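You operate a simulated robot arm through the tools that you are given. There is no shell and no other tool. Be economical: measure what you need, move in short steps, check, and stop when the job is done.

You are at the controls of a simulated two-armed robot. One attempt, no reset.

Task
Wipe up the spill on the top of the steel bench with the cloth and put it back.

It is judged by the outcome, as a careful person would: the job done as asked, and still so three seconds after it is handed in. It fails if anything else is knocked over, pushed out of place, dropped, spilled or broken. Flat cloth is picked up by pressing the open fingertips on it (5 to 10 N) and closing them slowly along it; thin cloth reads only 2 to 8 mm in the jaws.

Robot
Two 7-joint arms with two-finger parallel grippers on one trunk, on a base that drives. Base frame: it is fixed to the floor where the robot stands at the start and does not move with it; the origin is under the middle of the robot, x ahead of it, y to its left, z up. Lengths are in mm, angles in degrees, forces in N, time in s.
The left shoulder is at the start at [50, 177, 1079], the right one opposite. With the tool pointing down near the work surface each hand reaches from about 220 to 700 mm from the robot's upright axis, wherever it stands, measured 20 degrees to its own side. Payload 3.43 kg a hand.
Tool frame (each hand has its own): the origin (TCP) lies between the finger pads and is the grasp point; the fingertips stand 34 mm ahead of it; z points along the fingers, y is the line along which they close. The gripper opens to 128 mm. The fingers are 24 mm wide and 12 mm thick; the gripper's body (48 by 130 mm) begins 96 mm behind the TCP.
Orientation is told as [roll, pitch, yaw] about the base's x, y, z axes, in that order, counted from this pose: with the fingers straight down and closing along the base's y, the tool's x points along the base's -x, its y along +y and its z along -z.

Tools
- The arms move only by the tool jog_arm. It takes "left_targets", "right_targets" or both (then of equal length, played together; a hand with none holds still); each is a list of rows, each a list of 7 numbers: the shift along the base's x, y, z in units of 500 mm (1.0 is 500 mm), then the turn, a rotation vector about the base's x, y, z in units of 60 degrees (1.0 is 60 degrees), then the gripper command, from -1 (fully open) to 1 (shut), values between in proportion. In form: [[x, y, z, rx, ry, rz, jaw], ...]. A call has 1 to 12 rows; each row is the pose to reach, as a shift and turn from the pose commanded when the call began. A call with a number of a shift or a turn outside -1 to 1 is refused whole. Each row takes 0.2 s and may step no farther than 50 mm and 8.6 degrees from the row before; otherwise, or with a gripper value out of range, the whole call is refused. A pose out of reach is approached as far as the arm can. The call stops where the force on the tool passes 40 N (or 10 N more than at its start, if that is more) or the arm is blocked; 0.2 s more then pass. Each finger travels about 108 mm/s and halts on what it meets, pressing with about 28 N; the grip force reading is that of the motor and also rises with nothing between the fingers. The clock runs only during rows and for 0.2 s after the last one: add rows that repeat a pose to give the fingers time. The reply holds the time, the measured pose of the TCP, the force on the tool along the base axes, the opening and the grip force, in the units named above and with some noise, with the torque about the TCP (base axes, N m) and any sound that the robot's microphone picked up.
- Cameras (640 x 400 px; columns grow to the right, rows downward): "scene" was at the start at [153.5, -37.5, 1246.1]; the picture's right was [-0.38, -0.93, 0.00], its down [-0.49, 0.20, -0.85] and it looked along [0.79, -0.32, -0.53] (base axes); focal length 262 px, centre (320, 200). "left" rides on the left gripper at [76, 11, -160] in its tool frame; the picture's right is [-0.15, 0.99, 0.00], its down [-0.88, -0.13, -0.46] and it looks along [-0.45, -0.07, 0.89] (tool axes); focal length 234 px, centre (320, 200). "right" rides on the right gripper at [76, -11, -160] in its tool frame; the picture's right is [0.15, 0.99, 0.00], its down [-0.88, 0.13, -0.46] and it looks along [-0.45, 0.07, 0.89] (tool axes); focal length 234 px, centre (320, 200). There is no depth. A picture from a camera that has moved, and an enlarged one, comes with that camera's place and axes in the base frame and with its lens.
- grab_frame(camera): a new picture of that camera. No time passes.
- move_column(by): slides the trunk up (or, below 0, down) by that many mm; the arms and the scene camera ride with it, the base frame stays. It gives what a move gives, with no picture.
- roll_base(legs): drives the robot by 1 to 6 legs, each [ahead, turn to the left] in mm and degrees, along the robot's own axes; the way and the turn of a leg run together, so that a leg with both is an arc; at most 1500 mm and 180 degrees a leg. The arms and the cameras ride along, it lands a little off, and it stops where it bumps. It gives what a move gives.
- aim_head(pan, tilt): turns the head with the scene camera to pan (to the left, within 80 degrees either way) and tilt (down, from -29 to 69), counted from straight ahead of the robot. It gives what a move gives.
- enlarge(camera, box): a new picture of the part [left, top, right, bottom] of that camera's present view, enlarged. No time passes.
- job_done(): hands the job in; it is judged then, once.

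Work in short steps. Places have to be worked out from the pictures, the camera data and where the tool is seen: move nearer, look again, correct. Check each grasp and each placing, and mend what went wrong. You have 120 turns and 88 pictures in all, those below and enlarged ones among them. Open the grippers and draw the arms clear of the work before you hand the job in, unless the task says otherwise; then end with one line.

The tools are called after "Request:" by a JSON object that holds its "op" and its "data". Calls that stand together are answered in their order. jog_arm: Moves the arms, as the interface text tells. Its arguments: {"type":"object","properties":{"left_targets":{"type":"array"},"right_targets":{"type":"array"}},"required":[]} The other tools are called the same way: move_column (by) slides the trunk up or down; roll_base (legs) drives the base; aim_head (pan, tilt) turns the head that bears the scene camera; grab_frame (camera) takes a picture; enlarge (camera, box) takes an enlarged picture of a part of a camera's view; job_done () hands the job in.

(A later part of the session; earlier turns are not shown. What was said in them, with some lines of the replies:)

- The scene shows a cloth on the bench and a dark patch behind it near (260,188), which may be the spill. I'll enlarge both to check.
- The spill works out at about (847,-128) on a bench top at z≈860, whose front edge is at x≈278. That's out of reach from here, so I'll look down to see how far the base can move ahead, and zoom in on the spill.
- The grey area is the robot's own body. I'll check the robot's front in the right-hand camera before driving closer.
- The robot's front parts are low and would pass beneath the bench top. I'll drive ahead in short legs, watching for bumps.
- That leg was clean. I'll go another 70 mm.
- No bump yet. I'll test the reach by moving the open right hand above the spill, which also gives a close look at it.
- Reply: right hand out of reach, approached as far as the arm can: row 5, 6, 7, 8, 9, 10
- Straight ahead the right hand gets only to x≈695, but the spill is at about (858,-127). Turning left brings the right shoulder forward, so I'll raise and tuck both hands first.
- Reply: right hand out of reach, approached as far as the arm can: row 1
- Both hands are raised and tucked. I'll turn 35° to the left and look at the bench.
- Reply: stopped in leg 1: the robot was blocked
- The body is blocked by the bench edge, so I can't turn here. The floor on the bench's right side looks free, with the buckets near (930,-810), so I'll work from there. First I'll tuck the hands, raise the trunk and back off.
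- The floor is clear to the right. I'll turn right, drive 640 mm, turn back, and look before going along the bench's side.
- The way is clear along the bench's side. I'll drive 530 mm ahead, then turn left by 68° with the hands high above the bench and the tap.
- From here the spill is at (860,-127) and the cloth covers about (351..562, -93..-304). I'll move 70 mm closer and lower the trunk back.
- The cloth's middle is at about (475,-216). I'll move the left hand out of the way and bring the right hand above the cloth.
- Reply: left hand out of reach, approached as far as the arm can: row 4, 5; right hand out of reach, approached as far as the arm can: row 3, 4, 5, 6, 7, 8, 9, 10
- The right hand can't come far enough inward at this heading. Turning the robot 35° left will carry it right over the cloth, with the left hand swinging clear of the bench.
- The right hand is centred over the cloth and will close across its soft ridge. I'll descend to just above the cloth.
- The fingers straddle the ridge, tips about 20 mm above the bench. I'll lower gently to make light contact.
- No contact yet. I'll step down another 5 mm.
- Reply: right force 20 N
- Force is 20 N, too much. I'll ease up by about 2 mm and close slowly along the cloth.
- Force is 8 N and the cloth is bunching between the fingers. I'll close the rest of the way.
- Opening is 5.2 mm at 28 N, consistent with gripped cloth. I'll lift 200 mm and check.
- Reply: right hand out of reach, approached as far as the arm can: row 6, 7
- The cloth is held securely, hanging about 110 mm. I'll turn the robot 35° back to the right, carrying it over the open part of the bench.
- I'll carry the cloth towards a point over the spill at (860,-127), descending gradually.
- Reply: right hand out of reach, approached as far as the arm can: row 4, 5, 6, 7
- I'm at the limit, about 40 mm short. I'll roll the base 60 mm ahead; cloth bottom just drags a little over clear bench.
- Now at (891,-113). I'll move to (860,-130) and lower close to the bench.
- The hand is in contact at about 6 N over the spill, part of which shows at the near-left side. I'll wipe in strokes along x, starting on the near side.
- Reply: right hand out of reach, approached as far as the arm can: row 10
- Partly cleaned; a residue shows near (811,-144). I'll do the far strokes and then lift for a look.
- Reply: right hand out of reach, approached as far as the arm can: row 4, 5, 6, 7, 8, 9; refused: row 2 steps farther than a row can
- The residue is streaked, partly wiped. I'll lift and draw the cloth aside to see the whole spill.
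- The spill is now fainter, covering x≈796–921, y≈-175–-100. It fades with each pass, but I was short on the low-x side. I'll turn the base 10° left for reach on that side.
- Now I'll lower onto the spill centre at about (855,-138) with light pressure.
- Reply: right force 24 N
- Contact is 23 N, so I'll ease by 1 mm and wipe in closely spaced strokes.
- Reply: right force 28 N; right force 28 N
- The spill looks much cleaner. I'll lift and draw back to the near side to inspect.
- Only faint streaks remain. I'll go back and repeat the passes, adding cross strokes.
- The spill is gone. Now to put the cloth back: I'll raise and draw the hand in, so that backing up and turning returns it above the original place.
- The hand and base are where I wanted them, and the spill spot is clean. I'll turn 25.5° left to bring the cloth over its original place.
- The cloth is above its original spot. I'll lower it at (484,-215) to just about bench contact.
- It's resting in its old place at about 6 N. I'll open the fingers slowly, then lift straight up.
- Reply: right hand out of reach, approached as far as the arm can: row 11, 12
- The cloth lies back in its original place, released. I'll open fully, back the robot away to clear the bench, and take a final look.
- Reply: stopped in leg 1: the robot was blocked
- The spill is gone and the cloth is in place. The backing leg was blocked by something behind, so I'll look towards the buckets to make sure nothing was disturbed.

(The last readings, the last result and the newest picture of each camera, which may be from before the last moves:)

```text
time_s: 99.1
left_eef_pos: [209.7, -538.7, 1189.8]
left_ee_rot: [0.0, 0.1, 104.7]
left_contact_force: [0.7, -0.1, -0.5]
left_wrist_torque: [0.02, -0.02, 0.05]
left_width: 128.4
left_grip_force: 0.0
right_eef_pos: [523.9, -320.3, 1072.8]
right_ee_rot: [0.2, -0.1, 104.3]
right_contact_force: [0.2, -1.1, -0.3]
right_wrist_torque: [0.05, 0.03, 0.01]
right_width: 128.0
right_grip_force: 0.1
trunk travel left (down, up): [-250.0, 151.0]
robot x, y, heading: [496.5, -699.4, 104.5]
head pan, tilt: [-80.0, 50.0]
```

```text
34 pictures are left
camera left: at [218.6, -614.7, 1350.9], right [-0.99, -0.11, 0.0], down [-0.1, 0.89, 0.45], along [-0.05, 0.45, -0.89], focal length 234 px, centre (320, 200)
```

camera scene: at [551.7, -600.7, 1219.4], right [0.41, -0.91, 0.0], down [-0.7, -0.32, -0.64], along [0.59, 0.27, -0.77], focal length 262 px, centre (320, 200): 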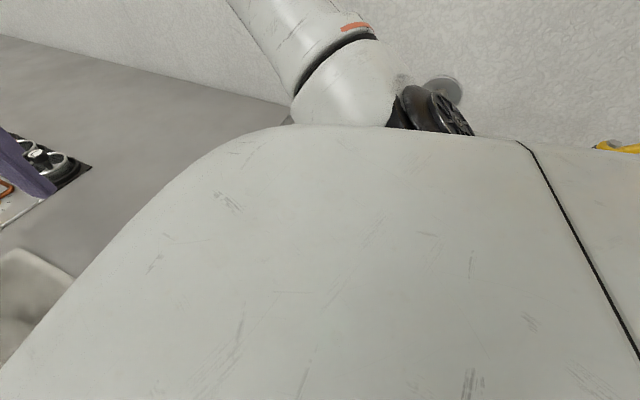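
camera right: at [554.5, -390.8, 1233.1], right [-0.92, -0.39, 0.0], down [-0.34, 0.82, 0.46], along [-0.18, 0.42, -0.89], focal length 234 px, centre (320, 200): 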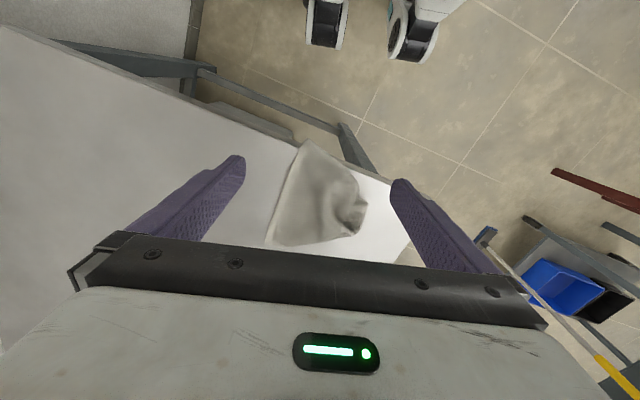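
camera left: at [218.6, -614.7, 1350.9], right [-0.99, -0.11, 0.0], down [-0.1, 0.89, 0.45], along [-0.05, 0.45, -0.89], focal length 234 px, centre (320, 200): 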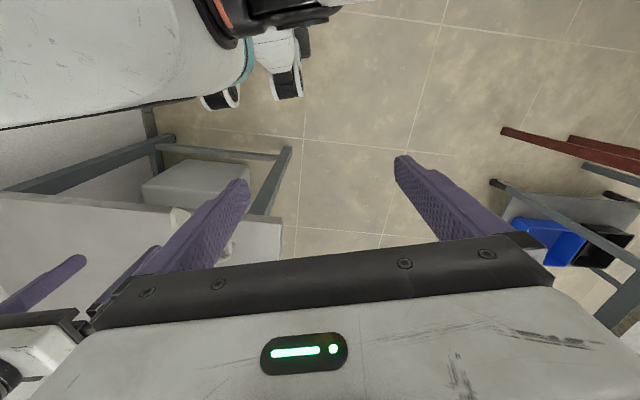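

I can't see behind from here. I'll move 50 mm ahead off the contact and turn back right so the head can view the buckets.

Request:
{"op": "roll_base", "data": {"legs": [[50, 0], [0, -50]]}}

Request:
{"op": "aim_head", "data": {"pan": -60, "tilt": 50}}

Request:
{"op": "grab_frame", "data": {"camera": "scene"}}

Request:
{"op": "grab_frame", "data": {"camera": "right"}}

```text
time_s: 102.3
left_eef_pos: [419.1, -326.1, 1190.1]
left_ee_rot: [0.0, 0.0, 55.1]
left_contact_force: [0.7, 0.6, -0.4]
left_wrist_torque: [0.01, -0.02, 0.0]
left_width: 127.9
left_grip_force: 0.0
right_eef_pos: [789.9, -423.7, 1072.2]
right_ee_rot: [0.3, 0.0, 54.7]
right_contact_force: [-0.4, -0.3, -0.8]
right_wrist_torque: [0.01, -0.02, 0.01]
right_width: 128.0
right_grip_force: 0.1
trunk travel left (down, up): [-250.0, 151.0]
robot x, y, heading: [484.6, -651.1, 54.6]
head pan, tilt: [-80.0, 50.0]
```

```text
time_s: 103.1
left_eef_pos: [420.0, -326.8, 1190.5]
left_ee_rot: [0.0, 0.1, 55.1]
left_contact_force: [-0.3, -0.5, -0.2]
left_wrist_torque: [0.0, 0.01, 0.0]
left_width: 127.9
left_grip_force: 0.1
right_eef_pos: [789.6, -423.3, 1072.7]
right_ee_rot: [0.3, 0.0, 54.6]
right_contact_force: [-0.3, -0.1, 0.5]
right_wrist_torque: [-0.02, -0.02, -0.01]
right_width: 128.0
right_grip_force: 0.0
trunk travel left (down, up): [-250.0, 151.0]
robot x, y, heading: [483.2, -649.7, 54.7]
head pan, tilt: [-60.0, 50.0]
```

```text
33 pictures are left
camera scene: at [603.6, -601.8, 1219.4], right [-0.09, -1.0, 0.0], down [-0.76, 0.07, -0.64], along [0.64, -0.06, -0.77], focal length 262 px, centre (320, 200)
```

scene: 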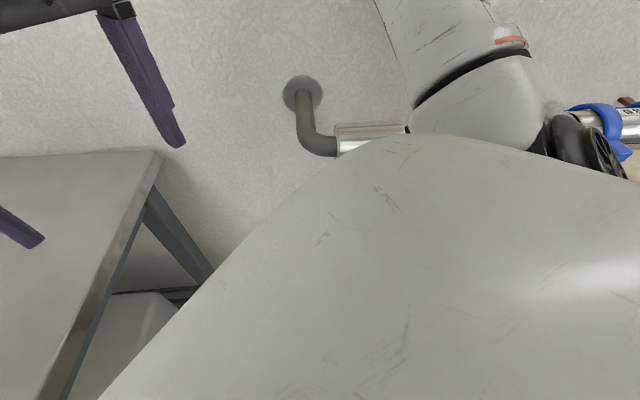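

```text
32 pictures are left
camera right: at [755.4, -492.7, 1233.1], right [-0.89, 0.45, 0.0], down [0.4, 0.79, 0.46], along [0.2, 0.41, -0.89], focal length 234 px, centre (320, 200)
```

right: 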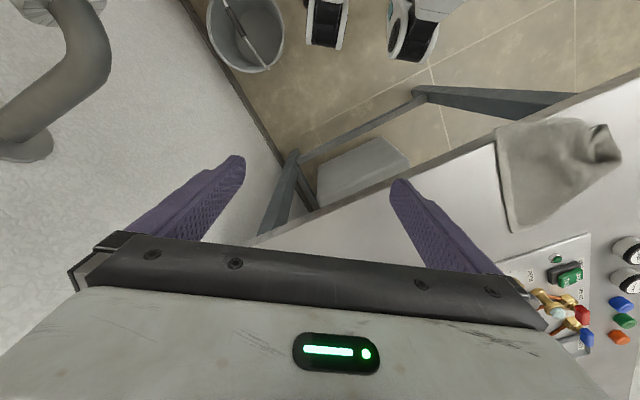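

The grey bucket stands upright in its original place. I'll back away diagonally from the bench and tap and turn to check the rest.

Request:
{"op": "roll_base", "data": {"legs": [[-250, 0], [0, -45]]}}

Request:
{"op": "aim_head", "data": {"pan": 0, "tilt": 40}}

Request:
{"op": "grab_frame", "data": {"camera": "scene"}}

```text
time_s: 106.9
left_eef_pos: [528.5, -564.9, 1190.3]
left_ee_rot: [0.0, 0.0, 10.5]
left_contact_force: [0.7, 0.2, -0.2]
left_wrist_torque: [0.03, 0.03, 0.01]
left_width: 127.9
left_grip_force: 0.1
right_eef_pos: [724.8, -894.1, 1071.7]
right_ee_rot: [0.2, 0.0, 10.2]
right_contact_force: [-0.7, -0.8, -0.4]
right_wrist_torque: [0.04, 0.02, -0.02]
right_width: 128.0
right_grip_force: 0.0
trunk travel left (down, up): [-250.0, 151.0]
robot x, y, heading: [349.9, -840.4, 10.4]
head pan, tilt: [-60.0, 50.0]
```

```text
time_s: 108.2
left_eef_pos: [528.7, -563.7, 1189.6]
left_ee_rot: [0.0, 0.1, 10.6]
left_contact_force: [0.4, -0.4, 0.2]
left_wrist_torque: [0.0, 0.03, 0.0]
left_width: 128.3
left_grip_force: 0.0
right_eef_pos: [723.8, -894.6, 1072.7]
right_ee_rot: [0.1, 0.0, 10.2]
right_contact_force: [-1.4, -0.3, -0.1]
right_wrist_torque: [-0.01, 0.0, 0.03]
right_width: 128.1
right_grip_force: 0.0
trunk travel left (down, up): [-250.0, 151.0]
robot x, y, heading: [351.6, -845.5, 10.1]
head pan, tilt: [0.0, 40.0]
```

```text
31 pictures are left
camera scene: at [503.4, -817.4, 1233.5], right [0.18, -0.98, 0.0], down [-0.63, -0.11, -0.77], along [0.75, 0.14, -0.64], focal length 262 px, centre (320, 200)
```

scene: 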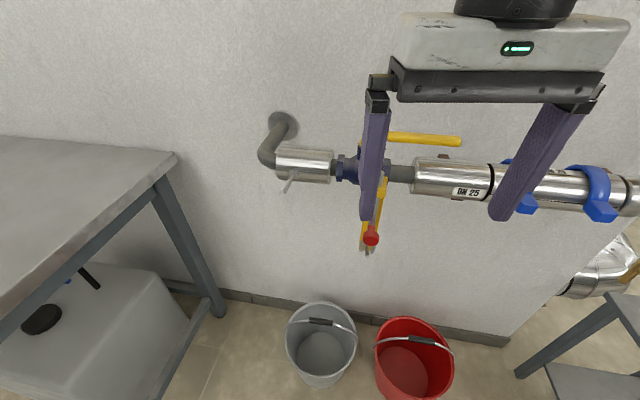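

Buckets and tap are undisturbed. I'll back off another 250 mm and take a last look at the bench.

Request:
{"op": "roll_base", "data": {"legs": [[-250, 0]]}}

Request:
{"op": "aim_head", "data": {"pan": 30, "tilt": 35}}

Request:
{"op": "grab_frame", "data": {"camera": "scene"}}

```text
time_s: 110.1
left_eef_pos: [277.1, -610.2, 1190.3]
left_ee_rot: [0.0, 0.0, 10.7]
left_contact_force: [-0.6, 0.5, -0.2]
left_wrist_torque: [-0.04, -0.03, -0.02]
left_width: 128.1
left_grip_force: 0.1
right_eef_pos: [473.0, -937.3, 1073.1]
right_ee_rot: [0.2, 0.0, 10.2]
right_contact_force: [0.6, 0.0, 0.3]
right_wrist_torque: [-0.02, -0.04, -0.02]
right_width: 127.8
right_grip_force: 0.0
trunk travel left (down, up): [-250.0, 151.0]
robot x, y, heading: [104.0, -885.7, 10.1]
head pan, tilt: [0.0, 40.0]
```

```text
time_s: 111.0
left_eef_pos: [277.6, -610.7, 1191.2]
left_ee_rot: [-0.1, 0.1, 10.6]
left_contact_force: [-0.3, -0.7, 0.3]
left_wrist_torque: [0.0, 0.0, -0.02]
left_width: 128.0
left_grip_force: 0.1
right_eef_pos: [473.5, -939.1, 1071.7]
right_ee_rot: [0.2, 0.0, 10.1]
right_contact_force: [-1.3, -0.4, 0.9]
right_wrist_torque: [0.04, 0.0, -0.02]
right_width: 128.0
right_grip_force: 0.0
trunk travel left (down, up): [-250.0, 151.0]
robot x, y, heading: [101.6, -886.7, 10.0]
head pan, tilt: [30.0, 35.0]
```

```text
30 pictures are left
camera scene: at [237.0, -820.7, 1241.1], right [0.65, -0.76, 0.0], down [-0.44, -0.37, -0.82], along [0.63, 0.53, -0.57], focal length 262 px, centre (320, 200)
```

scene: 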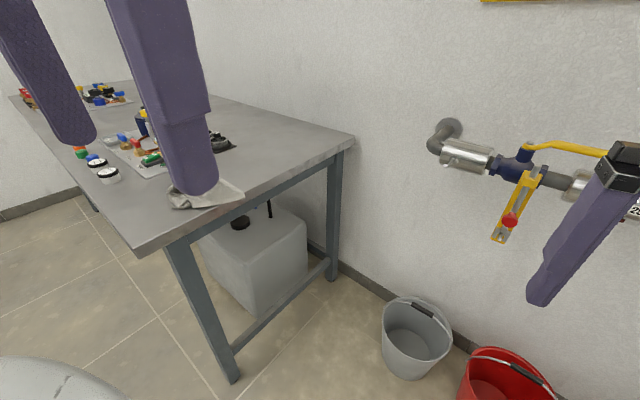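

The bench is clean, the cloth is back, everything else is in place, and the arms are clear, so I'm handing it in.

Request:
{"op": "job_done", "data": {}}

```text
The job is handed in.
```

I wiped up the spill and put the cloth back where it was on the bench, slightly creased with one corner folded over. Both grippers are open and clear of the bench. The base was blocked twice while driving, but I saw nothing moved or knocked over.
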